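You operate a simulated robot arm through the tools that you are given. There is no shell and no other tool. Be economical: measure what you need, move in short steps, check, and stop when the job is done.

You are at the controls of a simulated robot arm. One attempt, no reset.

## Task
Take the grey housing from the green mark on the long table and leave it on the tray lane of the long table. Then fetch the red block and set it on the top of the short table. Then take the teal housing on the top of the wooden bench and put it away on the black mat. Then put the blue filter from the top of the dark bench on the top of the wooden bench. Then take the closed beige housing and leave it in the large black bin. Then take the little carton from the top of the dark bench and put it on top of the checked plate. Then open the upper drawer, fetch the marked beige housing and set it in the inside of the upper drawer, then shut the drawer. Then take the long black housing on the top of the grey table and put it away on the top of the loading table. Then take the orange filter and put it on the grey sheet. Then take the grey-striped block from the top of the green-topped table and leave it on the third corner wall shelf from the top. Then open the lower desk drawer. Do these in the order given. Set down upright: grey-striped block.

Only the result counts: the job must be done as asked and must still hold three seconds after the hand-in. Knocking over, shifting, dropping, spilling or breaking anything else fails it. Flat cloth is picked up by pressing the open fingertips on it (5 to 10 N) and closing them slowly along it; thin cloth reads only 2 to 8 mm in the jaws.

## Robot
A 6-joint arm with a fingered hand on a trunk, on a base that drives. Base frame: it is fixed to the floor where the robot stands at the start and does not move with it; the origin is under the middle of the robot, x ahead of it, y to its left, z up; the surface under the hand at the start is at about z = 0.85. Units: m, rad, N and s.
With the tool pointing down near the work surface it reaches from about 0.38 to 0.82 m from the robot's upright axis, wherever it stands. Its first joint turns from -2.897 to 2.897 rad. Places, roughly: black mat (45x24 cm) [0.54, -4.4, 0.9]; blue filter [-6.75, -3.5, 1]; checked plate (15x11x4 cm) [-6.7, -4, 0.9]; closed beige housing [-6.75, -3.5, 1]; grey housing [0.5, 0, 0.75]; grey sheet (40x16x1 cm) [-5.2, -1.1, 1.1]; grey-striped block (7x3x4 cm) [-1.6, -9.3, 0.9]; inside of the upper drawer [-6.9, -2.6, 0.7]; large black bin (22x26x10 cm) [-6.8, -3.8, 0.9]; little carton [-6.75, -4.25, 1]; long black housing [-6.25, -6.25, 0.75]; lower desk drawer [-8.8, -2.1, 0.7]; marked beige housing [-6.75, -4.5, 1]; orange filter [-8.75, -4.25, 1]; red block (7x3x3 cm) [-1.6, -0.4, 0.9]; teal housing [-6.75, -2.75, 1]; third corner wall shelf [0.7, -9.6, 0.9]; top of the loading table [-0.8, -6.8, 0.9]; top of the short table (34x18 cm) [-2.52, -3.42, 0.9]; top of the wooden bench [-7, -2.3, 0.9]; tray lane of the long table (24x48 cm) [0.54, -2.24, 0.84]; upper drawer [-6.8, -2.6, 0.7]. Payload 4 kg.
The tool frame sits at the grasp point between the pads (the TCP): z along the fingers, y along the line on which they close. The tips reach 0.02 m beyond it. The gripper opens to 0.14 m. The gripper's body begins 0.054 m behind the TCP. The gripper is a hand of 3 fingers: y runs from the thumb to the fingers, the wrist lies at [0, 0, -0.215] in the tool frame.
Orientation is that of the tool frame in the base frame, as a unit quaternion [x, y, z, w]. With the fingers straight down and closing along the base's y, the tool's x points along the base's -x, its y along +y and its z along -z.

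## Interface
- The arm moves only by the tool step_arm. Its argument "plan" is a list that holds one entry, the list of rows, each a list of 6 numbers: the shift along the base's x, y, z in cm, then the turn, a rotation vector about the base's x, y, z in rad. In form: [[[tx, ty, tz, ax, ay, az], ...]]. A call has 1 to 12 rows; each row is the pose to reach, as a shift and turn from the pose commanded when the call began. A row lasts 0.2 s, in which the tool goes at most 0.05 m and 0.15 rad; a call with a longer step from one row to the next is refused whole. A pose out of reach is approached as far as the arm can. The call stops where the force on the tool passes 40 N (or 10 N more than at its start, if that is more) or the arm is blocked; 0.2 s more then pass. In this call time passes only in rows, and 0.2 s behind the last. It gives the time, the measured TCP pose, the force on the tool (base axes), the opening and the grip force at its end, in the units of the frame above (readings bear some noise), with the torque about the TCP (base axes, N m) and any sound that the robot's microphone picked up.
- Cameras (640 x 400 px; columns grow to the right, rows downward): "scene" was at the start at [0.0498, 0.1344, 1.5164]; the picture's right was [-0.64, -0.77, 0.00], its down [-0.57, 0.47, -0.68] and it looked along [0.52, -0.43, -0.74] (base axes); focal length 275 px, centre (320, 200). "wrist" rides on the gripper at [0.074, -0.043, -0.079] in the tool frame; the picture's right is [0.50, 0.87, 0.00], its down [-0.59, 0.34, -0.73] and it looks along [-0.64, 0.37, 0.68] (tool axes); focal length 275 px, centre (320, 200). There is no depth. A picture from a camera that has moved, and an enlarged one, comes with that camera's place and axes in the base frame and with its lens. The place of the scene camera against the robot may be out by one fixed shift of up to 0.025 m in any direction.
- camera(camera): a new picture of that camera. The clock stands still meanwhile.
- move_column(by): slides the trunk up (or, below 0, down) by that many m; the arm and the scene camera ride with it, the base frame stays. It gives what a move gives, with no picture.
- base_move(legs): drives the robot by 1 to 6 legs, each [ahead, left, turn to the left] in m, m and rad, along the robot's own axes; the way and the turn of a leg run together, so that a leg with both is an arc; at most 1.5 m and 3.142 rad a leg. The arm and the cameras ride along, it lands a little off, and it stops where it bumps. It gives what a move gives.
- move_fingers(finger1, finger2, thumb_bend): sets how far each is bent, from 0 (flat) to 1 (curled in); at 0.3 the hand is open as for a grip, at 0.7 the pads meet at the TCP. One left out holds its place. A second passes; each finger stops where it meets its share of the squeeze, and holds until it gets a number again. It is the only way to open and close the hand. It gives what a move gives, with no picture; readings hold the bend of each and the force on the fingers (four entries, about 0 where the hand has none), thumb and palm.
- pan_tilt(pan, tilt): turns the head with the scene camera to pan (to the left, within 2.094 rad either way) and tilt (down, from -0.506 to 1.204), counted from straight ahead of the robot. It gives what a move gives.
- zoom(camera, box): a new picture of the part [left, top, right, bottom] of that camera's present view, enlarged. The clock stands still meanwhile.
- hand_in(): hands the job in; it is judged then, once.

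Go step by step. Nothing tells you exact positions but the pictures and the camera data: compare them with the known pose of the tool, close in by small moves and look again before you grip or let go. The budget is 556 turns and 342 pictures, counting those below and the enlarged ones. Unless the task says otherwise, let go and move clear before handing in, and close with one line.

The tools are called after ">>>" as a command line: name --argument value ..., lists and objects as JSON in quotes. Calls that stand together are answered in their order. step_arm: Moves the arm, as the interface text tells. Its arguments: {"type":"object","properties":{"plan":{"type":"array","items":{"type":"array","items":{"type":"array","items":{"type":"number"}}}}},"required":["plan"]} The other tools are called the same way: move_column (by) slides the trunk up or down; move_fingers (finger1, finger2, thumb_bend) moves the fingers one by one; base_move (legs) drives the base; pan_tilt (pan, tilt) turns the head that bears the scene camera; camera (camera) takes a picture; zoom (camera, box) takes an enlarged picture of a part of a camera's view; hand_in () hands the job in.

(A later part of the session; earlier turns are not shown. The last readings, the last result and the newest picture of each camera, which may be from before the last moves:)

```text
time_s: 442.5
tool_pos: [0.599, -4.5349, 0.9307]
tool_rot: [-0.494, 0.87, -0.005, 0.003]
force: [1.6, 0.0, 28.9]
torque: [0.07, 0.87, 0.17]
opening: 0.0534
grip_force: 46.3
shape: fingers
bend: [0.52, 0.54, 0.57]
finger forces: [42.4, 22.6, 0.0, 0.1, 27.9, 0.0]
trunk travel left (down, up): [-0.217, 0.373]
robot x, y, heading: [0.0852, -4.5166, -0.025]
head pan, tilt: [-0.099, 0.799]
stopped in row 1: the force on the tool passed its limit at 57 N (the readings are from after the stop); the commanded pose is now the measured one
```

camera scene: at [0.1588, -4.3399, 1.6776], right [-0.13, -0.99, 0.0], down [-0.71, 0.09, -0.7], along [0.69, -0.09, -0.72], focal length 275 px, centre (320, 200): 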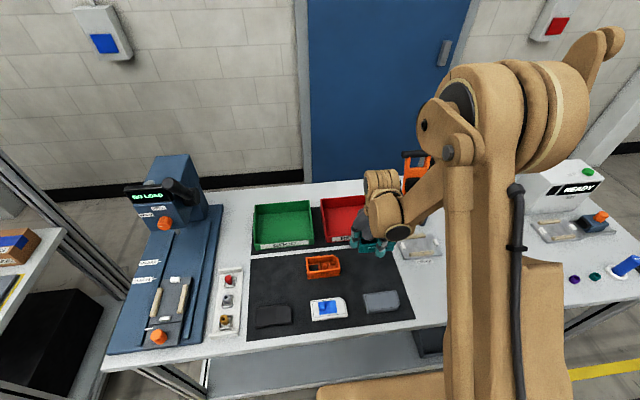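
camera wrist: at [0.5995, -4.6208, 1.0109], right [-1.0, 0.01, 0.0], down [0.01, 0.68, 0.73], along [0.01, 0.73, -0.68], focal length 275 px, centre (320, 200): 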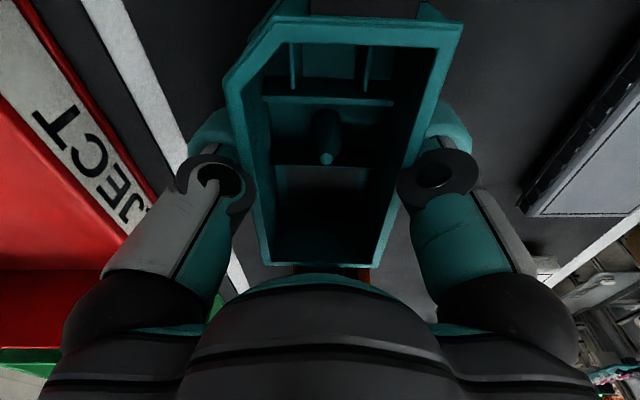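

The mat surface turned out to be at about 0.90, so the housing is already on it. I'll ease up 3 mm to relieve the load and look.

>>> step_arm --plan '[[[0, 0, 0.3, 0, 0, 0]]]'

>>> camera --camera "wrist"

>>> zoom --camera "scene" --box '[240, 160, 440, 330]'

```text
time_s: 442.9
tool_pos: [0.5993, -4.536, 0.9323]
tool_rot: [-0.494, 0.87, -0.004, 0.003]
force: [-0.5, 0.3, -1.7]
torque: [0.03, 0.01, 0.03]
opening: 0.0534
grip_force: 29.0
shape: fingers
bend: [0.52, 0.54, 0.57]
finger forces: [19.5, 11.7, 0.0, 0.0, 26.0, 0.0]
trunk travel left (down, up): [-0.217, 0.373]
robot x, y, heading: [0.0886, -4.5156, -0.028]
head pan, tilt: [-0.099, 0.799]
```

```text
219 pictures are left
camera wrist: at [0.5968, -4.6215, 1.0101], right [-1.0, 0.01, -0.01], down [0.0, 0.68, 0.73], along [0.02, 0.73, -0.68], focal length 275 px, centre (320, 200)
```

wrist: 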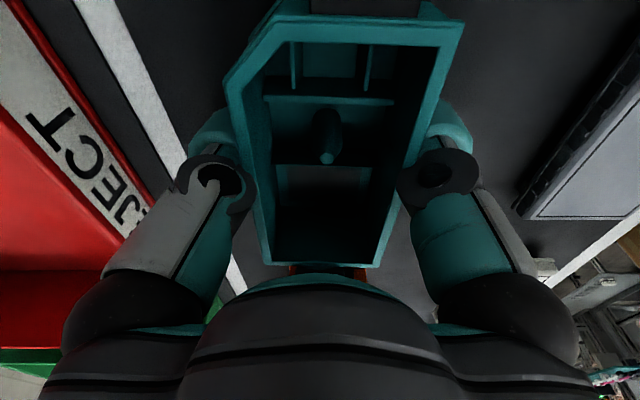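

```text
2.35 times, centred on (340, 245) of scene
camera zoom: at [0.1589, -4.3402, 1.6108], right [-0.13, -0.99, 0.0], down [-0.71, 0.09, -0.7], along [0.69, -0.09, -0.72], focal length 647 px, centre (273, 94)
```

zoom: 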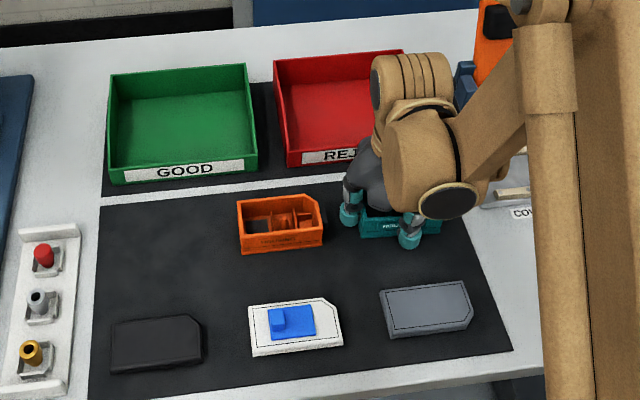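

The housing is over the mat but near its rear corner. I'll lift 2.5 cm, shift 3 cm towards me and 0.8 cm left, and set it down again.

>>> step_arm --plan '[[[0, 0, 1.5, 0, 0, 0], [-1, 0.3, 2.5, 0, 0, 0], [-2, 0.6, 2.5, 0, 0, 0], [-3, 0.8, 2.5, 0, 0, 0], [-3, 0.8, 1.2, 0, 0, 0], [-3, 0.8, 0.3, 0, 0, 0], [-3, 0.8, -0.1, 0, 0, 0]]]'

>>> camera --camera "wrist"

```text
time_s: 444.5
tool_pos: [0.5712, -4.5281, 0.9311]
tool_rot: [-0.494, 0.869, -0.004, 0.003]
force: [-0.3, -0.4, -1.0]
torque: [0.01, 0.01, 0.0]
opening: 0.0533
grip_force: 28.8
shape: fingers
bend: [0.52, 0.54, 0.57]
finger forces: [20.0, 11.5, 0.0, 0.1, 26.2, 0.0]
trunk travel left (down, up): [-0.217, 0.373]
robot x, y, heading: [0.087, -4.5166, -0.03]
head pan, tilt: [-0.099, 0.799]
```

```text
217 pictures are left
camera wrist: at [0.5683, -4.6143, 1.0088], right [-1.0, 0.01, -0.01], down [0.0, 0.68, 0.73], along [0.02, 0.73, -0.68], focal length 275 px, centre (320, 200)
```

wrist: 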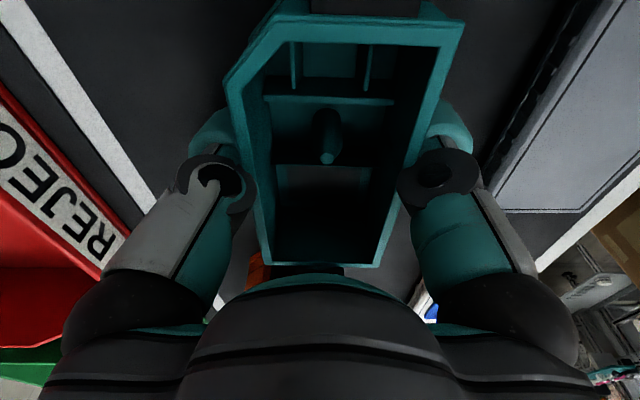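

>>> step_arm --plan '[[[0, 0, -0.2, 0, 0, 0]]]'

>>> move_fingers --finger1 0.45 --finger2 0.45 --thumb_bend 0.48

>>> camera --camera "wrist"

```text
time_s: 445.1
tool_pos: [0.5704, -4.5289, 0.9298]
tool_rot: [-0.494, 0.87, -0.005, 0.004]
force: [5.1, -1.0, 29.4]
torque: [0.17, 0.77, 0.06]
opening: 0.054
grip_force: 46.5
shape: fingers
bend: [0.52, 0.54, 0.57]
finger forces: [39.7, 25.7, 0.1, 0.0, 27.2, 0.0]
trunk travel left (down, up): [-0.217, 0.373]
robot x, y, heading: [0.0836, -4.5155, -0.027]
head pan, tilt: [-0.099, 0.799]
stopped in row 1: the force on the tool passed its limit at 42 N (the readings are from after the stop); the commanded pose is now the measured one
```

```text
time_s: 445.4
tool_pos: [0.5705, -4.5284, 0.932]
tool_rot: [-0.494, 0.87, -0.005, 0.003]
force: [3.3, -0.1, 34.5]
torque: [0.51, 0.68, -0.13]
opening: 0.0661
grip_force: 17.1
shape: fingers
bend: [0.49, 0.5, 0.48]
finger forces: [16.3, 17.8, 0.0, 0.0, 0.0, 0.0]
trunk travel left (down, up): [-0.217, 0.373]
robot x, y, heading: [0.0805, -4.515, -0.031]
head pan, tilt: [-0.099, 0.799]
stopped: the force on the tool passed its limit at 46 N (the readings are from after the stop); the commanded pose is now the measured one
```

```text
216 pictures are left
camera wrist: at [0.5676, -4.6144, 1.0092], right [-1.0, 0.01, -0.01], down [0.0, 0.68, 0.73], along [0.02, 0.73, -0.68], focal length 275 px, centre (320, 200)
```

wrist: 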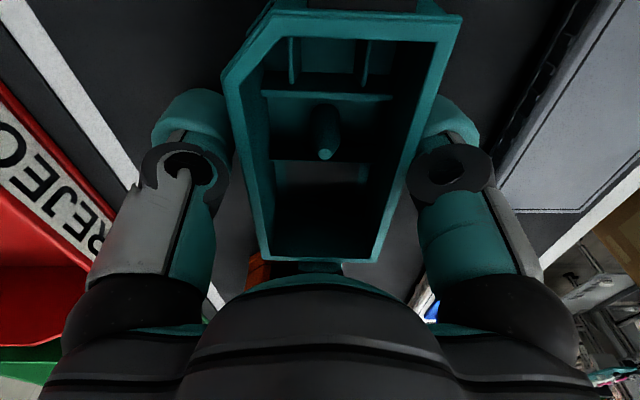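

The fingers have let go and press on the mat. I'll rise 8 mm, open further, then rise clear.

>>> step_arm --plan '[[[0, 0, 0.8, 0, 0, 0]]]'

>>> move_fingers --finger1 0.42 --finger2 0.42 --thumb_bend 0.42

>>> step_arm --plan '[[[0, 0, 2, 0, 0, 0], [0, 0, 5, 0, 0, 0], [0, 0, 9, 0, 0, 0], [0, 0, 13, 0, 0, 0]]]'

>>> zoom --camera "scene" --box '[240, 140, 480, 340]'

```text
time_s: 445.8
tool_pos: [0.5713, -4.5285, 0.9392]
tool_rot: [-0.494, 0.869, -0.004, 0.003]
force: [0.7, 0.3, 0.2]
torque: [-0.03, 0.03, 0.04]
opening: 0.0743
grip_force: 0.1
shape: fingers
bend: [0.45, 0.45, 0.48]
finger forces: [0.0, 0.0, 0.1, 0.0, 0.1, 0.1]
trunk travel left (down, up): [-0.217, 0.373]
robot x, y, heading: [0.0828, -4.5116, -0.035]
head pan, tilt: [-0.099, 0.799]
```

```text
time_s: 446.8
tool_pos: [0.5714, -4.5294, 0.9375]
tool_rot: [-0.494, 0.869, -0.004, 0.004]
force: [0.1, 0.1, 0.3]
torque: [0.02, -0.01, 0.0]
opening: 0.0883
grip_force: 0.2
shape: fingers
bend: [0.42, 0.42, 0.42]
finger forces: [0.0, 0.0, 0.1, 0.0, 0.0, 0.0]
trunk travel left (down, up): [-0.217, 0.373]
robot x, y, heading: [0.0867, -4.5162, -0.026]
head pan, tilt: [-0.099, 0.799]
```

```text
time_s: 447.8
tool_pos: [0.5712, -4.5276, 1.0691]
tool_rot: [-0.494, 0.87, -0.005, 0.003]
force: [0.0, 0.1, 0.1]
torque: [-0.04, 0.02, 0.0]
opening: 0.0888
grip_force: 0.2
shape: fingers
bend: [0.42, 0.42, 0.42]
finger forces: [0.0, 0.0, 0.1, 0.0, 0.0, 0.0]
trunk travel left (down, up): [-0.217, 0.373]
robot x, y, heading: [0.0834, -4.5179, -0.03]
head pan, tilt: [-0.099, 0.799]
```

```text
2.00 times, centred on (360, 240) of scene
camera zoom: at [0.1582, -4.3401, 1.6111], right [-0.13, -0.99, 0.0], down [-0.71, 0.09, -0.7], along [0.69, -0.09, -0.72], focal length 550 px, centre (240, 120)
```

zoom: 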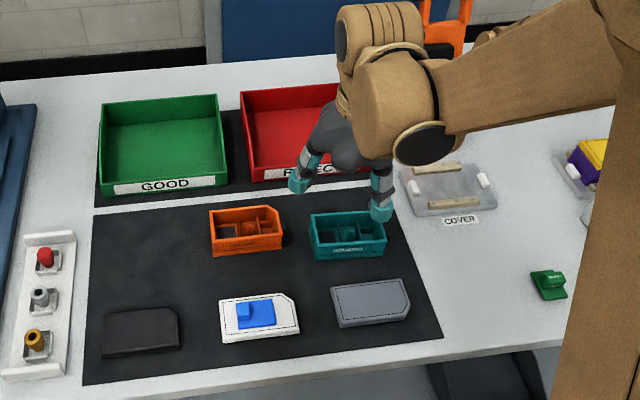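

The teal housing stands upright on the black mat. Next is the blue filter on the dark bench. I'll raise the arm and head back round the south.

>>> move_column --by 0.37

>>> step_arm --plan '[[[-3, 0, 2, 0, 0, 0], [-6, 0, 4, 0, 0, 0], [-9, 0, 6, 0, 0, 0]]]'

>>> base_move --legs '[[-0.12, 0, 0], [0, -1.5, 0], [0.44, -0.4, 0], [0, -1.5, 0], [0, 0, -3.1]]'

>>> pan_tilt --pan 0.0 --tilt 0.4

>>> camera --camera "scene"

```text
time_s: 451.4
tool_pos: [0.5729, -4.5283, 1.4376]
tool_rot: [-0.494, 0.869, -0.004, 0.004]
force: [0.0, -0.1, 0.0]
torque: [-0.01, 0.0, 0.01]
opening: 0.0884
grip_force: 0.0
shape: fingers
bend: [0.42, 0.42, 0.42]
finger forces: [0.0, 0.0, 0.1, 0.0, 0.0, 0.0]
trunk travel left (down, up): [-0.587, 0.003]
robot x, y, heading: [0.0859, -4.5149, -0.03]
head pan, tilt: [-0.099, 0.799]
```

```text
time_s: 452.2
tool_pos: [0.4762, -4.5278, 1.4973]
tool_rot: [-0.494, 0.869, -0.005, 0.004]
force: [1.1, 0.1, -0.2]
torque: [-0.02, -0.02, 0.0]
opening: 0.0887
grip_force: 0.0
shape: fingers
bend: [0.42, 0.42, 0.42]
finger forces: [0.1, 0.1, 0.0, 0.1, 0.0, 0.0]
trunk travel left (down, up): [-0.587, 0.003]
robot x, y, heading: [0.0865, -4.5154, -0.027]
head pan, tilt: [-0.099, 0.799]
```

```text
time_s: 477.7
tool_pos: [-0.0573, -7.9161, 1.4982]
tool_rot: [0.86, 0.51, -0.003, -0.004]
force: [0.4, 0.8, 0.3]
torque: [0.01, 0.03, 0.03]
opening: 0.0886
grip_force: 0.1
shape: fingers
bend: [0.42, 0.42, 0.42]
finger forces: [0.0, 0.1, 0.0, 0.0, 0.0, 0.0]
trunk travel left (down, up): [-0.587, 0.003]
robot x, y, heading: [0.3423, -7.9152, -3.128]
head pan, tilt: [-0.099, 0.799]
```

```text
time_s: 478.5
tool_pos: [-0.0562, -7.9162, 1.4972]
tool_rot: [0.86, 0.51, -0.003, -0.004]
force: [0.2, -0.1, 0.7]
torque: [0.03, 0.04, 0.02]
opening: 0.0886
grip_force: 0.1
shape: fingers
bend: [0.42, 0.42, 0.42]
finger forces: [0.0, 0.0, 0.0, 0.1, 0.0, 0.1]
trunk travel left (down, up): [-0.587, 0.003]
robot x, y, heading: [0.3412, -7.9126, -3.133]
head pan, tilt: [0.0, 0.4]
```

```text
214 pictures are left
camera scene: at [0.2762, -8.1093, 2.0161], right [-0.01, 1.0, 0.0], down [0.39, 0.0, -0.92], along [-0.92, -0.01, -0.39], focal length 275 px, centre (320, 200)
```

scene: 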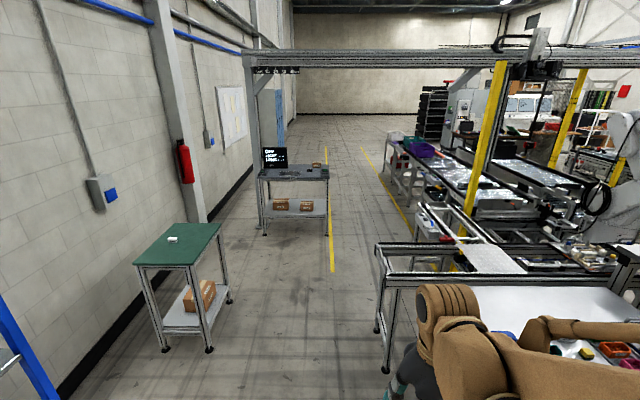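

Clear. I'll repeat the aisle route west.

>>> base_move --legs '[[1.24, 0.37, 0], [1.3, -0.2, 0], [0.4, -0.47, 0], [1.3, -0.09, 0], [1.4, -0.07, 0], [1.4, -0.1, 0]]'

```text
time_s: 513.8
tool_pos: [-7.1632, -7.4987, 1.4979]
tool_rot: [0.862, 0.507, -0.003, -0.004]
force: [0.5, 0.5, 0.0]
torque: [0.02, 0.0, -0.03]
opening: 0.0885
grip_force: 0.0
shape: fingers
bend: [0.42, 0.42, 0.42]
finger forces: [0.1, 0.0, 0.2, 0.1, 0.0, 0.1]
trunk travel left (down, up): [-0.587, 0.003]
robot x, y, heading: [-6.7666, -7.4969, -3.141]
head pan, tilt: [0.0, 0.4]
```

>>> base_move --legs '[[0.6, 0, 0], [0, -1.5, 0], [0, -0.62, 0], [-1.5, 0, 0], [-0.15, -0.3, 0], [0, -1.3, 0]]'

>>> pan_tilt --pan 0.1 --tilt 0.8

>>> camera --camera "scene"

```text
time_s: 542.3
tool_pos: [-6.0169, -3.7857, 1.4986]
tool_rot: [0.883, 0.47, -0.003, -0.005]
force: [0.6, 0.7, -0.5]
torque: [0.0, -0.01, 0.01]
opening: 0.0885
grip_force: 0.1
shape: fingers
bend: [0.42, 0.42, 0.42]
finger forces: [0.0, 0.0, 0.0, 0.0, 0.0, 0.0]
trunk travel left (down, up): [-0.587, 0.003]
robot x, y, heading: [-5.626, -3.8183, 3.06]
head pan, tilt: [0.0, 0.4]
```

```text
time_s: 543.2
tool_pos: [-6.0178, -3.7841, 1.4977]
tool_rot: [0.883, 0.47, -0.002, -0.004]
force: [-0.5, -0.7, 0.2]
torque: [-0.01, 0.0, -0.01]
opening: 0.0885
grip_force: 0.0
shape: fingers
bend: [0.42, 0.42, 0.42]
finger forces: [0.1, 0.1, 0.1, 0.1, 0.0, 0.0]
trunk travel left (down, up): [-0.587, 0.003]
robot x, y, heading: [-5.6212, -3.8198, 3.06]
head pan, tilt: [0.099, 0.799]
```

```text
213 pictures are left
camera scene: at [-5.6919, -4.0156, 1.9811], right [-0.02, 1.0, 0.0], down [0.72, 0.01, -0.7], along [-0.7, -0.01, -0.72], focal length 275 px, centre (320, 200)
```

scene: 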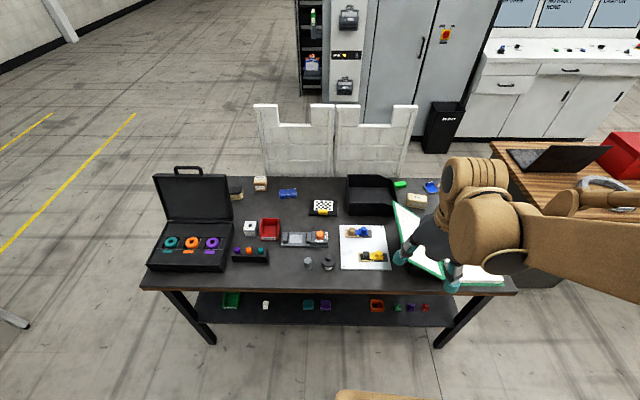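

I see the dark bench's top. I'll zoom in on the left and right halves to identify the objects.

>>> zoom --camera "scene" --box '[150, 160, 350, 290]'

>>> zoom --camera "scene" --box '[330, 150, 480, 240]'

```text
3.08 times, centred on (250, 225) of scene
camera zoom: at [-5.6919, -4.0156, 1.9811], right [-0.02, 1.0, 0.0], down [0.72, 0.01, -0.7], along [-0.7, -0.01, -0.72], focal length 846 px, centre (535, 123)
```

zoom: 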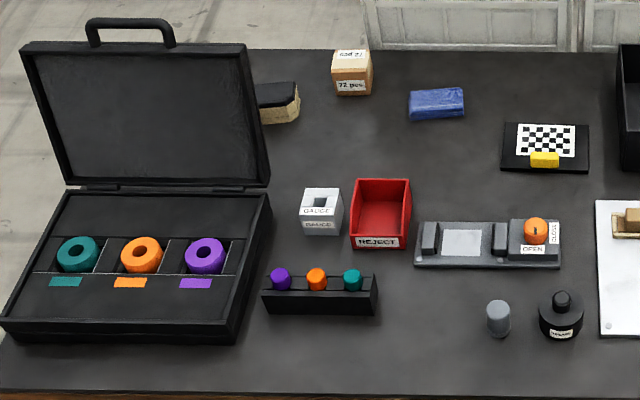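

```text
4.27 times, centred on (405, 195) of scene
camera zoom: at [-5.6919, -4.0156, 1.9811], right [-0.02, 1.0, 0.0], down [0.72, 0.01, -0.7], along [-0.7, -0.01, -0.72], focal length 1172 px, centre (-43, 221)
```

zoom: 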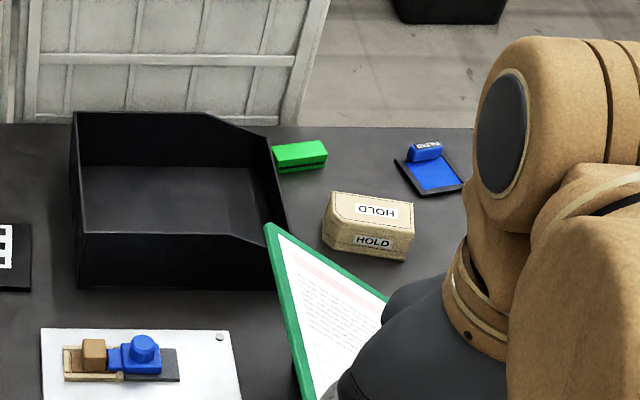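

Identified: the blue FILTER and closed "HOLD" beige housing are at the north end near x ≈ -6.8; the "72 pcs" carton and marked beige housing are at the south end. The back-row items are beyond reach from the east, so I'll go round to the west side and face east.

>>> base_move --legs '[[-0.05, 0.8, 0], [-0.05, 0.78, 0], [0.95, 0.078, 0], [0.97, 0.078, 0], [0, 0, -3.06]]'

>>> pan_tilt --pan 0.7 --tilt 0.5

>>> camera --camera "scene"

```text
time_s: 567.8
tool_pos: [-7.2042, -5.413, 1.497]
tool_rot: [-0.526, 0.85, -0.004, 0.004]
force: [-0.1, -0.4, 0.3]
torque: [0.0, -0.01, 0.05]
opening: 0.0886
grip_force: 0.1
shape: fingers
bend: [0.42, 0.42, 0.42]
finger forces: [0.0, 0.0, 0.0, 0.0, 0.1, 0.0]
trunk travel left (down, up): [-0.587, 0.003]
robot x, y, heading: [-7.5968, -5.4336, 0.05]
head pan, tilt: [0.099, 0.799]
```

```text
time_s: 568.8
tool_pos: [-7.2038, -5.4138, 1.4987]
tool_rot: [-0.527, 0.85, -0.004, 0.003]
force: [0.5, 0.6, 0.3]
torque: [0.01, 0.03, 0.04]
opening: 0.0888
grip_force: 0.1
shape: fingers
bend: [0.42, 0.42, 0.42]
finger forces: [0.0, 0.0, 0.0, 0.1, 0.0, 0.0]
trunk travel left (down, up): [-0.587, 0.003]
robot x, y, heading: [-7.5968, -5.4324, 0.053]
head pan, tilt: [0.7, 0.499]
```

```text
210 pictures are left
camera scene: at [-7.5519, -5.1853, 2.007], right [0.68, -0.73, 0.0], down [-0.35, -0.33, -0.88], along [0.64, 0.6, -0.48], focal length 275 px, centre (320, 200)
```

scene: 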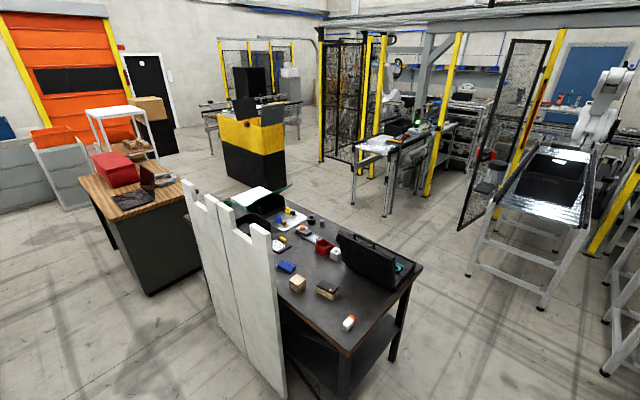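

The panel covers y -4.35…-3.55 on the west side. I'll drive north to about y = -3.2, where the bench end is open.

>>> base_move --legs '[[0, 1.1, 0], [0.05, 1.1, 0]]'

>>> pan_tilt --pan -0.1 --tilt 0.75

>>> camera --camera "scene"

```text
time_s: 579.7
tool_pos: [-7.2275, -3.207, 1.4982]
tool_rot: [-0.514, 0.858, -0.004, 0.004]
force: [-0.6, -0.3, -0.2]
torque: [0.02, 0.02, 0.02]
opening: 0.0885
grip_force: 0.1
shape: fingers
bend: [0.42, 0.42, 0.42]
finger forces: [0.0, 0.0, 0.0, 0.1, 0.1, 0.1]
trunk travel left (down, up): [-0.587, 0.003]
robot x, y, heading: [-7.6172, -3.2139, 0.022]
head pan, tilt: [0.7, 0.499]
```

```text
time_s: 580.8
tool_pos: [-7.2266, -3.2074, 1.4986]
tool_rot: [-0.515, 0.857, -0.004, 0.004]
force: [-0.2, -0.6, -0.6]
torque: [0.02, 0.0, 0.0]
opening: 0.0886
grip_force: 0.1
shape: fingers
bend: [0.42, 0.42, 0.42]
finger forces: [0.0, 0.0, 0.0, 0.0, 0.1, 0.0]
trunk travel left (down, up): [-0.587, 0.003]
robot x, y, heading: [-7.6249, -3.2151, 0.018]
head pan, tilt: [-0.099, 0.75]
```

```text
209 pictures are left
camera scene: at [-7.5536, -3.0357, 1.9851], right [-0.08, -1.0, 0.0], down [-0.68, 0.05, -0.73], along [0.73, -0.06, -0.68], focal length 275 px, centre (320, 200)
```

scene: 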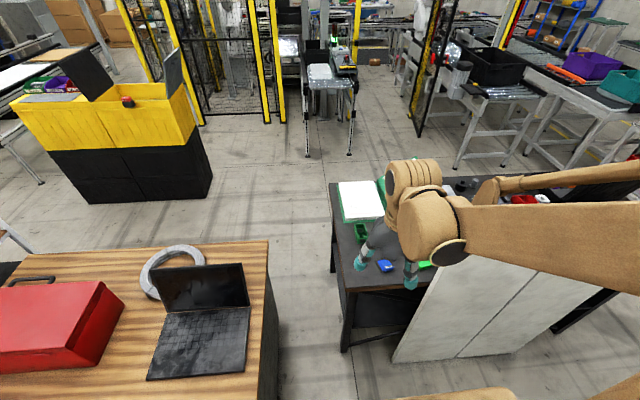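

The blue filter is confirmed at [-6.85, -3.40] on the bench (z ≈ 0.9). I'll move 18 cm closer, lower the trunk and look in detail.

>>> base_move --legs '[[0.18, 0.03, 0]]'

>>> move_column --by -0.25

>>> camera --camera "scene"

>>> camera --camera "wrist"

```text
time_s: 582.4
tool_pos: [-7.0463, -3.1727, 1.4977]
tool_rot: [-0.515, 0.857, -0.005, 0.003]
force: [-0.3, 0.1, -0.3]
torque: [-0.01, 0.02, 0.0]
opening: 0.0887
grip_force: 0.1
shape: fingers
bend: [0.42, 0.42, 0.42]
finger forces: [0.0, 0.0, 0.0, 0.1, 0.0, 0.0]
trunk travel left (down, up): [-0.587, 0.003]
robot x, y, heading: [-7.4375, -3.1769, 0.019]
head pan, tilt: [-0.099, 0.75]
```

```text
time_s: 585.0
tool_pos: [-7.0466, -3.1727, 1.2471]
tool_rot: [-0.515, 0.857, -0.004, 0.004]
force: [0.2, -0.1, 0.1]
torque: [0.03, 0.01, 0.01]
opening: 0.0887
grip_force: 0.1
shape: fingers
bend: [0.42, 0.42, 0.42]
finger forces: [0.0, 0.0, 0.0, 0.0, 0.1, 0.0]
trunk travel left (down, up): [-0.337, 0.253]
robot x, y, heading: [-7.4367, -3.1751, 0.022]
head pan, tilt: [-0.099, 0.75]
```

```text
208 pictures are left
camera scene: at [-7.3725, -3.0018, 1.7352], right [-0.08, -1.0, 0.0], down [-0.68, 0.05, -0.73], along [0.73, -0.06, -0.68], focal length 275 px, centre (320, 200)
```

scene: 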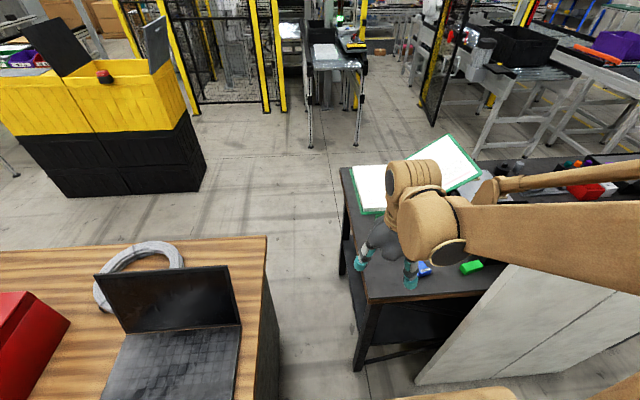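

```text
207 pictures are left
camera wrist: at [-7.0444, -3.2587, 1.3257], right [-1.0, -0.03, -0.01], down [-0.03, 0.68, 0.73], along [-0.02, 0.73, -0.68], focal length 275 px, centre (320, 200)
```

wrist: 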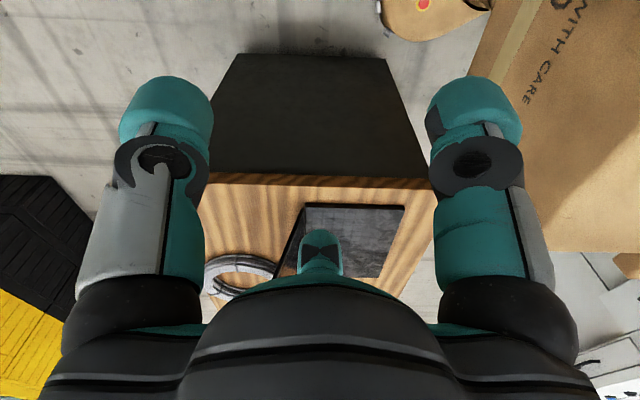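

>>> zoom --camera "scene" --box '[380, 230, 500, 310]'

```text
5.00 times, centred on (440, 270) of scene
camera zoom: at [-7.3725, -3.0018, 1.7352], right [-0.08, -1.0, 0.0], down [-0.68, 0.05, -0.73], along [0.73, -0.06, -0.68], focal length 1374 px, centre (-280, -150)
```

zoom: 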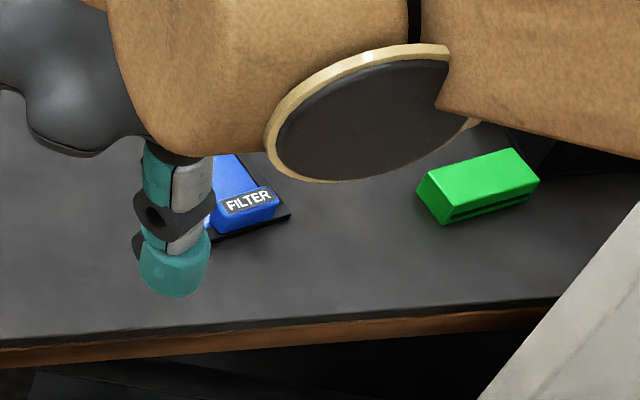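

The filter is a thin plate with a raised handle at its west end. I'll bring the hand above it while turning -120°, so the camera looks over it.

>>> step_arm --plan '[[[1.2, -1.6, 0, 0, 0, -0.149], [2.4, -3.2, 0, 0, 0, -0.298], [3.6, -4.8, 0, 0, 0, -0.447], [4.8, -6.4, -1, 0, 0, -0.596], [6, -8, -2, 0, 0, -0.745], [7.2, -9.6, -3, 0, 0, -0.894], [8.4, -11.2, -4, 0, 0, -1.043], [9.6, -12.8, -5, 0, 0, -1.192], [10.8, -14.4, -6, 0, 0, -1.341], [12, -16, -7, 0, 0, -1.49], [13.2, -17.6, -8, 0, 0, -1.639], [14.4, -19.2, -9, 0, 0, -1.788]]]'

>>> step_arm --plan '[[[1.2, -1.4, -1, 0, 0, -0.149], [2.4, -3, -2, 0, 0, -0.3]]]'

>>> camera --camera "wrist"

>>> zoom --camera "scene" --box '[340, 180, 540, 320]'

```text
time_s: 587.5
tool_pos: [-6.9012, -3.3646, 1.1565]
tool_rot: [0.347, 0.938, -0.005, -0.002]
force: [-0.3, -0.7, 0.4]
torque: [0.0, 0.03, 0.0]
opening: 0.0889
grip_force: 0.1
shape: fingers
bend: [0.42, 0.42, 0.42]
finger forces: [0.1, 0.1, 0.1, 0.0, 0.0, 0.0]
trunk travel left (down, up): [-0.337, 0.253]
robot x, y, heading: [-7.4383, -3.1795, 0.019]
head pan, tilt: [-0.099, 0.75]
```

```text
time_s: 588.1
tool_pos: [-6.8772, -3.3948, 1.1364]
tool_rot: [0.484, 0.875, -0.004, -0.001]
force: [-0.3, -1.1, 0.4]
torque: [-0.02, 0.01, -0.01]
opening: 0.0884
grip_force: 0.2
shape: fingers
bend: [0.42, 0.42, 0.42]
finger forces: [0.0, 0.0, 0.0, 0.0, 0.1, 0.1]
trunk travel left (down, up): [-0.337, 0.253]
robot x, y, heading: [-7.4377, -3.1789, 0.021]
head pan, tilt: [-0.099, 0.75]
```

```text
205 pictures are left
camera wrist: at [-6.9532, -3.3546, 1.2148], right [0.47, 0.88, -0.01], down [0.61, -0.31, 0.73], along [0.64, -0.35, -0.68], focal length 275 px, centre (320, 200)
```

wrist: 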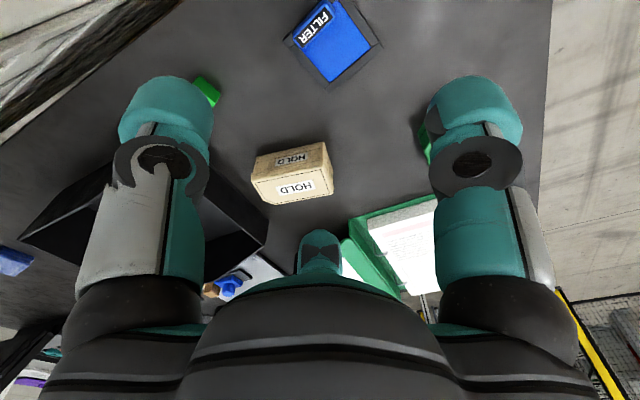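

```text
2.86 times, centred on (440, 250) of scene
camera zoom: at [-7.3718, -3.0023, 1.7351], right [-0.08, -1.0, 0.0], down [-0.68, 0.05, -0.73], along [0.73, -0.06, -0.68], focal length 785 px, centre (-23, 57)
```

zoom: 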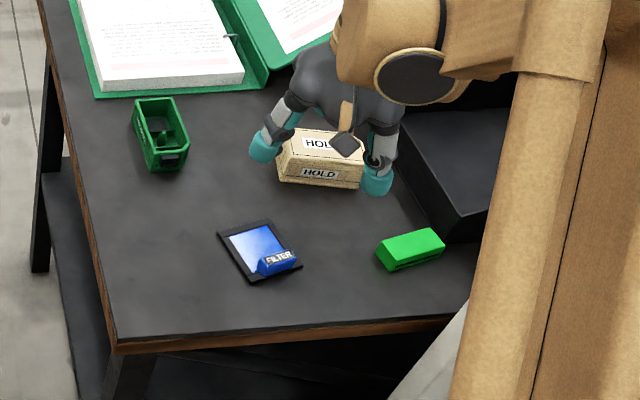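

The handle centre is about [-6.89, -3.40], running nearly along y, with its top around 0.935. I'll turn +0.17 rad, go above it and descend to z ≈ 0.97 for a look.

>>> step_arm --plan '[[[-0.6, -0.3, -4, 0, 0, 0.1], [-1.3, -0.5, -8, 0, 0, 0.17], [-1.3, -0.5, -12, 0, 0, 0.17], [-1.3, -0.5, -16.2, 0, 0, 0.17]]]'

>>> camera --camera "wrist"

>>> zoom --camera "scene" --box '[360, 220, 480, 300]'

```text
time_s: 589.1
tool_pos: [-6.8914, -3.3992, 0.9749]
tool_rot: [0.406, 0.914, -0.005, -0.002]
force: [-0.1, 0.3, -0.2]
torque: [0.0, 0.01, 0.0]
opening: 0.0886
grip_force: 0.0
shape: fingers
bend: [0.42, 0.42, 0.42]
finger forces: [0.1, 0.0, 0.0, 0.1, 0.1, 0.0]
trunk travel left (down, up): [-0.337, 0.253]
robot x, y, heading: [-7.4436, -3.1799, 0.02]
head pan, tilt: [-0.099, 0.75]
```

```text
203 pictures are left
camera wrist: at [-6.9729, -3.3732, 1.0529], right [0.31, 0.95, -0.01], down [0.65, -0.2, 0.73], along [0.69, -0.23, -0.68], focal length 275 px, centre (320, 200)
```

wrist: 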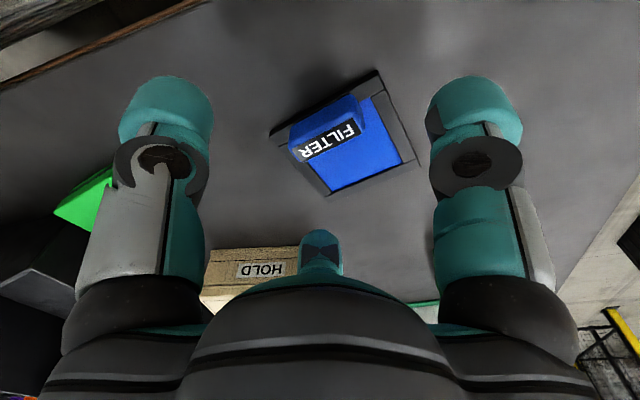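

```text
5.00 times, centred on (420, 260) of scene
camera zoom: at [-7.3713, -3.0024, 1.7351], right [-0.08, -1.0, 0.0], down [-0.68, 0.05, -0.73], along [0.73, -0.06, -0.68], focal length 1374 px, centre (-180, -100)
```

zoom: 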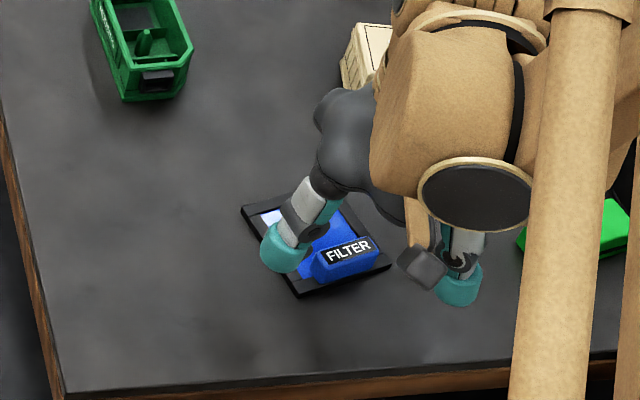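

Aligned well. I'll descend to z ≈ 0.94 and close gently on the handle.

>>> step_arm --plan '[[[-0.3, 0.1, -1.5, 0, 0, 0], [-0.5, 0.1, -3, 0, 0, 0], [-0.5, 0.1, -3.5, 0, 0, 0]]]'

>>> move_fingers --finger1 0.58 --finger2 0.58 --thumb_bend 0.58

>>> camera --camera "wrist"

```text
time_s: 590.0
tool_pos: [-6.8953, -3.4001, 0.94]
tool_rot: [0.406, 0.914, -0.006, -0.001]
force: [0.0, 0.2, 0.0]
torque: [0.06, -0.01, -0.02]
opening: 0.0885
grip_force: 0.0
shape: fingers
bend: [0.42, 0.42, 0.42]
finger forces: [0.1, 0.1, 0.1, 0.0, 0.1, 0.1]
trunk travel left (down, up): [-0.337, 0.253]
robot x, y, heading: [-7.4418, -3.1794, 0.02]
head pan, tilt: [-0.099, 0.75]
```

```text
time_s: 591.0
tool_pos: [-6.8956, -3.3989, 0.9408]
tool_rot: [0.407, 0.914, -0.005, -0.002]
force: [-0.1, -0.1, 0.6]
torque: [-0.04, -0.01, 0.03]
opening: 0.0417
grip_force: 0.1
shape: fingers
bend: [0.57, 0.57, 0.57]
finger forces: [0.0, 0.0, 0.1, 0.1, 0.0, 0.1]
trunk travel left (down, up): [-0.337, 0.253]
robot x, y, heading: [-7.4381, -3.1813, 0.023]
head pan, tilt: [-0.099, 0.75]
```

```text
201 pictures are left
camera wrist: at [-6.9775, -3.3725, 1.0186], right [0.31, 0.95, -0.01], down [0.65, -0.2, 0.73], along [0.69, -0.23, -0.68], focal length 275 px, centre (320, 200)
```

wrist: 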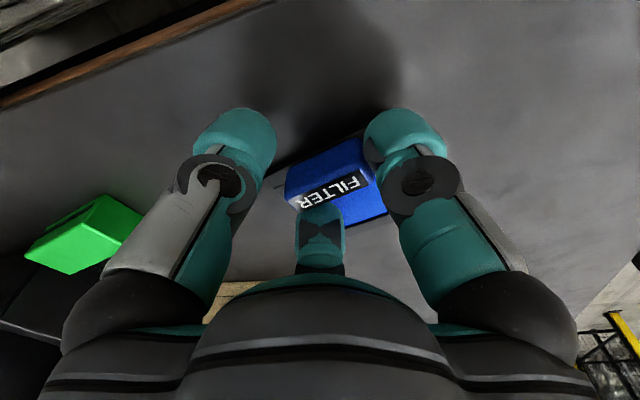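

The digits surround the handle. I'll close fully.

>>> move_fingers --finger1 0.8 --finger2 0.8 --thumb_bend 0.8

>>> camera --camera "wrist"

```text
time_s: 592.0
tool_pos: [-6.895, -3.3993, 0.9409]
tool_rot: [0.407, 0.913, -0.004, -0.001]
force: [-0.5, 0.0, -0.2]
torque: [-0.01, -0.01, 0.02]
opening: 0.0147
grip_force: 20.7
shape: fingers
bend: [0.65, 0.64, 0.66]
finger forces: [12.0, 12.3, 0.1, 0.0, 15.6, 0.0]
trunk travel left (down, up): [-0.337, 0.253]
robot x, y, heading: [-7.4402, -3.1796, 0.021]
head pan, tilt: [-0.099, 0.75]
```

```text
200 pictures are left
camera wrist: at [-6.9775, -3.3725, 1.0186], right [0.31, 0.95, -0.01], down [0.65, -0.2, 0.73], along [0.69, -0.23, -0.68], focal length 275 px, centre (320, 200)
```

wrist: 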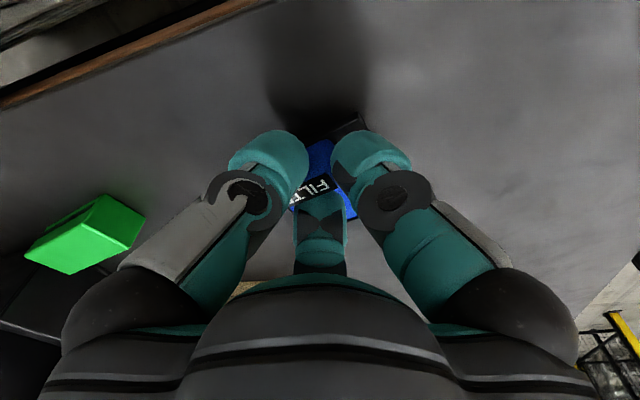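

The handle is gripped at 20 N. I'll lift gently and check that the filter comes along.

>>> step_arm --plan '[[[0, 0, 1, 0, 0, 0], [0, 0, 3, 0, 0, 0], [0, 0, 6, 0, 0, 0], [0, 0, 10, 0, 0, 0]]]'

>>> camera --camera "wrist"

>>> zoom --camera "scene" --box '[340, 180, 540, 320]'

```text
time_s: 593.0
tool_pos: [-6.8962, -3.4005, 1.0404]
tool_rot: [0.406, 0.914, -0.005, 0.0]
force: [-0.1, -0.9, -0.4]
torque: [-0.02, 0.01, 0.01]
opening: 0.0144
grip_force: 20.2
shape: fingers
bend: [0.65, 0.64, 0.66]
finger forces: [11.9, 12.3, 0.0, 0.0, 15.6, 0.0]
trunk travel left (down, up): [-0.337, 0.253]
robot x, y, heading: [-7.4409, -3.1785, 0.019]
head pan, tilt: [-0.099, 0.75]
```

```text
199 pictures are left
camera wrist: at [-6.9778, -3.3734, 1.1184], right [0.31, 0.95, -0.01], down [0.65, -0.2, 0.73], along [0.69, -0.23, -0.68], focal length 275 px, centre (320, 200)
```

wrist: 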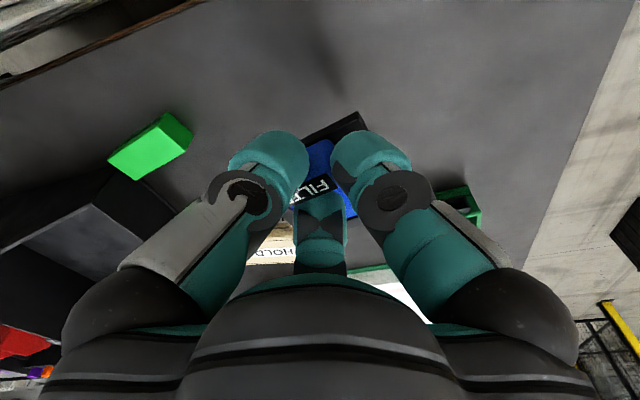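

```text
2.86 times, centred on (440, 250) of scene
camera zoom: at [-7.3734, -3.0015, 1.7351], right [-0.08, -1.0, 0.0], down [-0.68, 0.05, -0.73], along [0.73, -0.06, -0.68], focal length 785 px, centre (-23, 57)
```

zoom: 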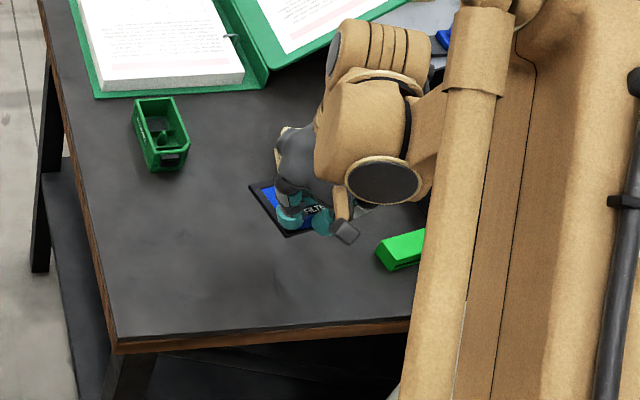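

The filter is held. The free spot on the wooden bench near [-6.77, -2.73] is just reachable from here, so I'll lift, nudge the base 9 cm forward and swing the hand north across the gap.

>>> step_arm --plan '[[[0, 0, 4, 0, 0, 0], [0, 0, 8, 0, 0, 0], [0, 0, 12, 0, 0, 0]]]'

>>> base_move --legs '[[0.09, 0, 0]]'

>>> step_arm --plan '[[[0, 4.5, 0, 0, 0, 0], [0, 9, 0, 0, 0, 0], [0, 13.5, 0, 0, 0, 0], [0, 18, 0, 0, 0, 0], [0, 22.5, 0, 0, 0, 0], [0, 27, 0, 0, 0, 0], [0, 31.5, 0, 0, 0, 0], [0, 36, 0, 0, 0, 0], [0, 40.5, 0, 0, 0, 0], [0.5, 45, 0, 0, 0, 0], [1, 49.5, 0, 0, 0, 0], [1.5, 54, 0, 0, 0, 0]]]'

>>> pan_tilt --pan 0.3 --tilt 0.7

>>> camera --camera "scene"

>>> camera --camera "wrist"

```text
time_s: 593.8
tool_pos: [-6.8969, -3.3994, 1.1619]
tool_rot: [0.406, 0.914, -0.005, -0.001]
force: [-0.7, -0.3, -0.1]
torque: [0.0, 0.02, -0.05]
opening: 0.0145
grip_force: 19.2
shape: fingers
bend: [0.65, 0.64, 0.66]
finger forces: [11.6, 12.3, 0.0, 0.1, 15.6, 0.0]
trunk travel left (down, up): [-0.337, 0.253]
robot x, y, heading: [-7.4401, -3.1813, 0.021]
head pan, tilt: [-0.099, 0.75]
```

```text
time_s: 594.9
tool_pos: [-6.802, -3.3999, 1.1598]
tool_rot: [0.406, 0.914, -0.005, -0.002]
force: [0.5, -0.1, -0.3]
torque: [0.0, 0.07, -0.05]
opening: 0.0144
grip_force: 19.8
shape: fingers
bend: [0.65, 0.64, 0.66]
finger forces: [11.4, 12.4, 0.0, 0.0, 15.6, 0.0]
trunk travel left (down, up): [-0.337, 0.253]
robot x, y, heading: [-7.349, -3.1768, 0.02]
head pan, tilt: [-0.099, 0.75]
```

```text
time_s: 597.5
tool_pos: [-6.7876, -2.8587, 1.161]
tool_rot: [0.407, 0.914, -0.006, -0.001]
force: [0.5, 0.6, -0.3]
torque: [0.0, 0.03, 0.02]
opening: 0.0144
grip_force: 19.4
shape: fingers
bend: [0.65, 0.64, 0.67]
finger forces: [11.2, 12.2, 0.0, 0.0, 15.3, 0.0]
trunk travel left (down, up): [-0.337, 0.253]
robot x, y, heading: [-7.3449, -3.1808, 0.019]
head pan, tilt: [-0.099, 0.75]
```

```text
time_s: 598.3
tool_pos: [-6.7891, -2.8598, 1.1607]
tool_rot: [0.407, 0.913, -0.006, -0.001]
force: [-0.3, 0.4, 0.0]
torque: [0.0, 0.03, 0.01]
opening: 0.0142
grip_force: 20.4
shape: fingers
bend: [0.65, 0.64, 0.67]
finger forces: [11.2, 12.1, 0.1, 0.0, 15.4, 0.0]
trunk travel left (down, up): [-0.337, 0.253]
robot x, y, heading: [-7.3516, -3.1772, 0.025]
head pan, tilt: [0.3, 0.7]
```

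```text
197 pictures are left
camera scene: at [-7.2813, -2.9662, 1.7392], right [0.31, -0.95, 0.0], down [-0.61, -0.2, -0.76], along [0.73, 0.24, -0.64], focal length 275 px, centre (320, 200)
```

scene: 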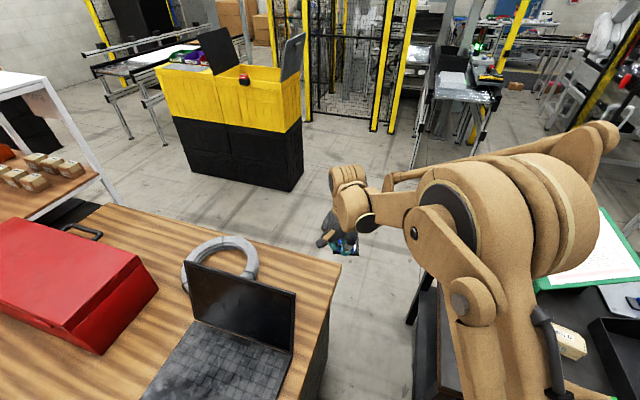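

```text
196 pictures are left
camera wrist: at [-6.8697, -2.8335, 1.239], right [0.31, 0.95, -0.01], down [0.65, -0.2, 0.73], along [0.69, -0.23, -0.68], focal length 275 px, centre (320, 200)
```

wrist: 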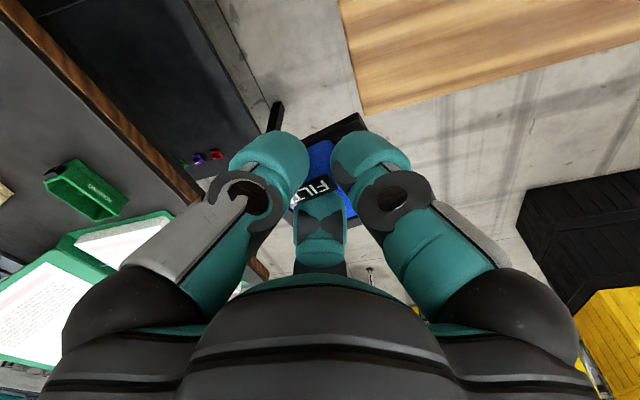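

The free corner of the wooden bench is at about [-6.74, -2.72], with the laptop's top edge at x ≈ -6.93. I'll move over the spot and lower.

>>> step_arm --plan '[[[0.5, 4.5, 0, 0, 0, 0], [1.2, 9, 0, 0, 0, 0], [1.2, 13.5, 0, 0, 0, 0], [1.2, 13.8, -4.5, 0, 0, 0], [1.2, 13.8, -9, 0, 0, 0], [1.2, 13.8, -13.5, 0, 0, 0], [1.2, 13.8, -17, 0, 0, 0], [1.2, 13.8, -19, 0, 0, 0]]]'

>>> camera --camera "scene"

>>> camera --camera "wrist"

```text
time_s: 600.1
tool_pos: [-6.7757, -2.7201, 0.9722]
tool_rot: [0.406, 0.914, -0.005, -0.001]
force: [-0.2, -0.5, 0.0]
torque: [0.01, 0.0, 0.01]
opening: 0.0141
grip_force: 19.1
shape: fingers
bend: [0.65, 0.64, 0.67]
finger forces: [10.9, 12.2, 0.0, 0.0, 15.0, 0.1]
trunk travel left (down, up): [-0.337, 0.253]
robot x, y, heading: [-7.3497, -3.1767, 0.022]
head pan, tilt: [0.3, 0.7]
```

```text
195 pictures are left
camera scene: at [-7.2812, -2.9661, 1.7392], right [0.32, -0.95, 0.0], down [-0.61, -0.2, -0.76], along [0.73, 0.24, -0.64], focal length 275 px, centre (320, 200)
```

scene: 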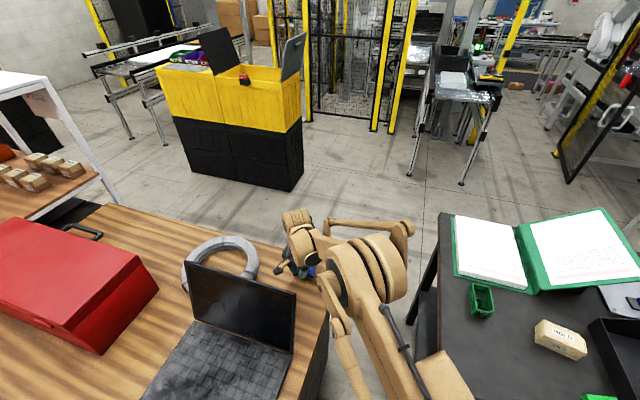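

```text
194 pictures are left
camera wrist: at [-6.8571, -2.6938, 1.0501], right [0.31, 0.95, -0.01], down [0.65, -0.2, 0.73], along [0.69, -0.23, -0.68], focal length 275 px, centre (320, 200)
```

wrist: 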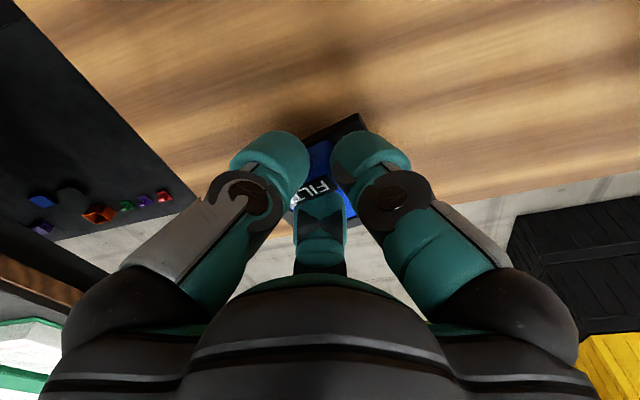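

The plate is well inside the bench edges. I'll lower to contact.

>>> step_arm --plan '[[[0, 0, -1.5, 0, 0, 0], [0, 0, -2.3, 0, 0, 0], [0, 0, -2.8, 0, 0, 0], [0, 0, -3.1, 0, 0, 0]]]'

```text
time_s: 601.1
tool_pos: [-6.7756, -2.721, 0.9402]
tool_rot: [0.407, 0.914, -0.005, 0.0]
force: [-0.3, -0.1, -0.1]
torque: [-0.01, -0.03, 0.0]
opening: 0.0138
grip_force: 19.3
shape: fingers
bend: [0.65, 0.64, 0.67]
finger forces: [11.0, 12.7, 0.1, 0.0, 15.1, 0.1]
trunk travel left (down, up): [-0.337, 0.253]
robot x, y, heading: [-7.3461, -3.1749, 0.018]
head pan, tilt: [0.3, 0.7]
```

>>> step_arm --plan '[[[0, 0, -0.3, 0, 0, 0], [0, 0, -0.6, 0, 0, 0]]]'

```text
time_s: 601.7
tool_pos: [-6.7775, -2.721, 0.9374]
tool_rot: [0.405, 0.914, -0.003, 0.0]
force: [6.5, 7.0, 31.4]
torque: [-0.05, -0.24, 0.06]
opening: 0.0133
grip_force: 28.4
shape: fingers
bend: [0.65, 0.64, 0.67]
finger forces: [16.1, 22.0, 0.1, 0.0, 18.9, 0.1]
trunk travel left (down, up): [-0.337, 0.253]
robot x, y, heading: [-7.3515, -3.1769, 0.019]
head pan, tilt: [0.3, 0.7]
```

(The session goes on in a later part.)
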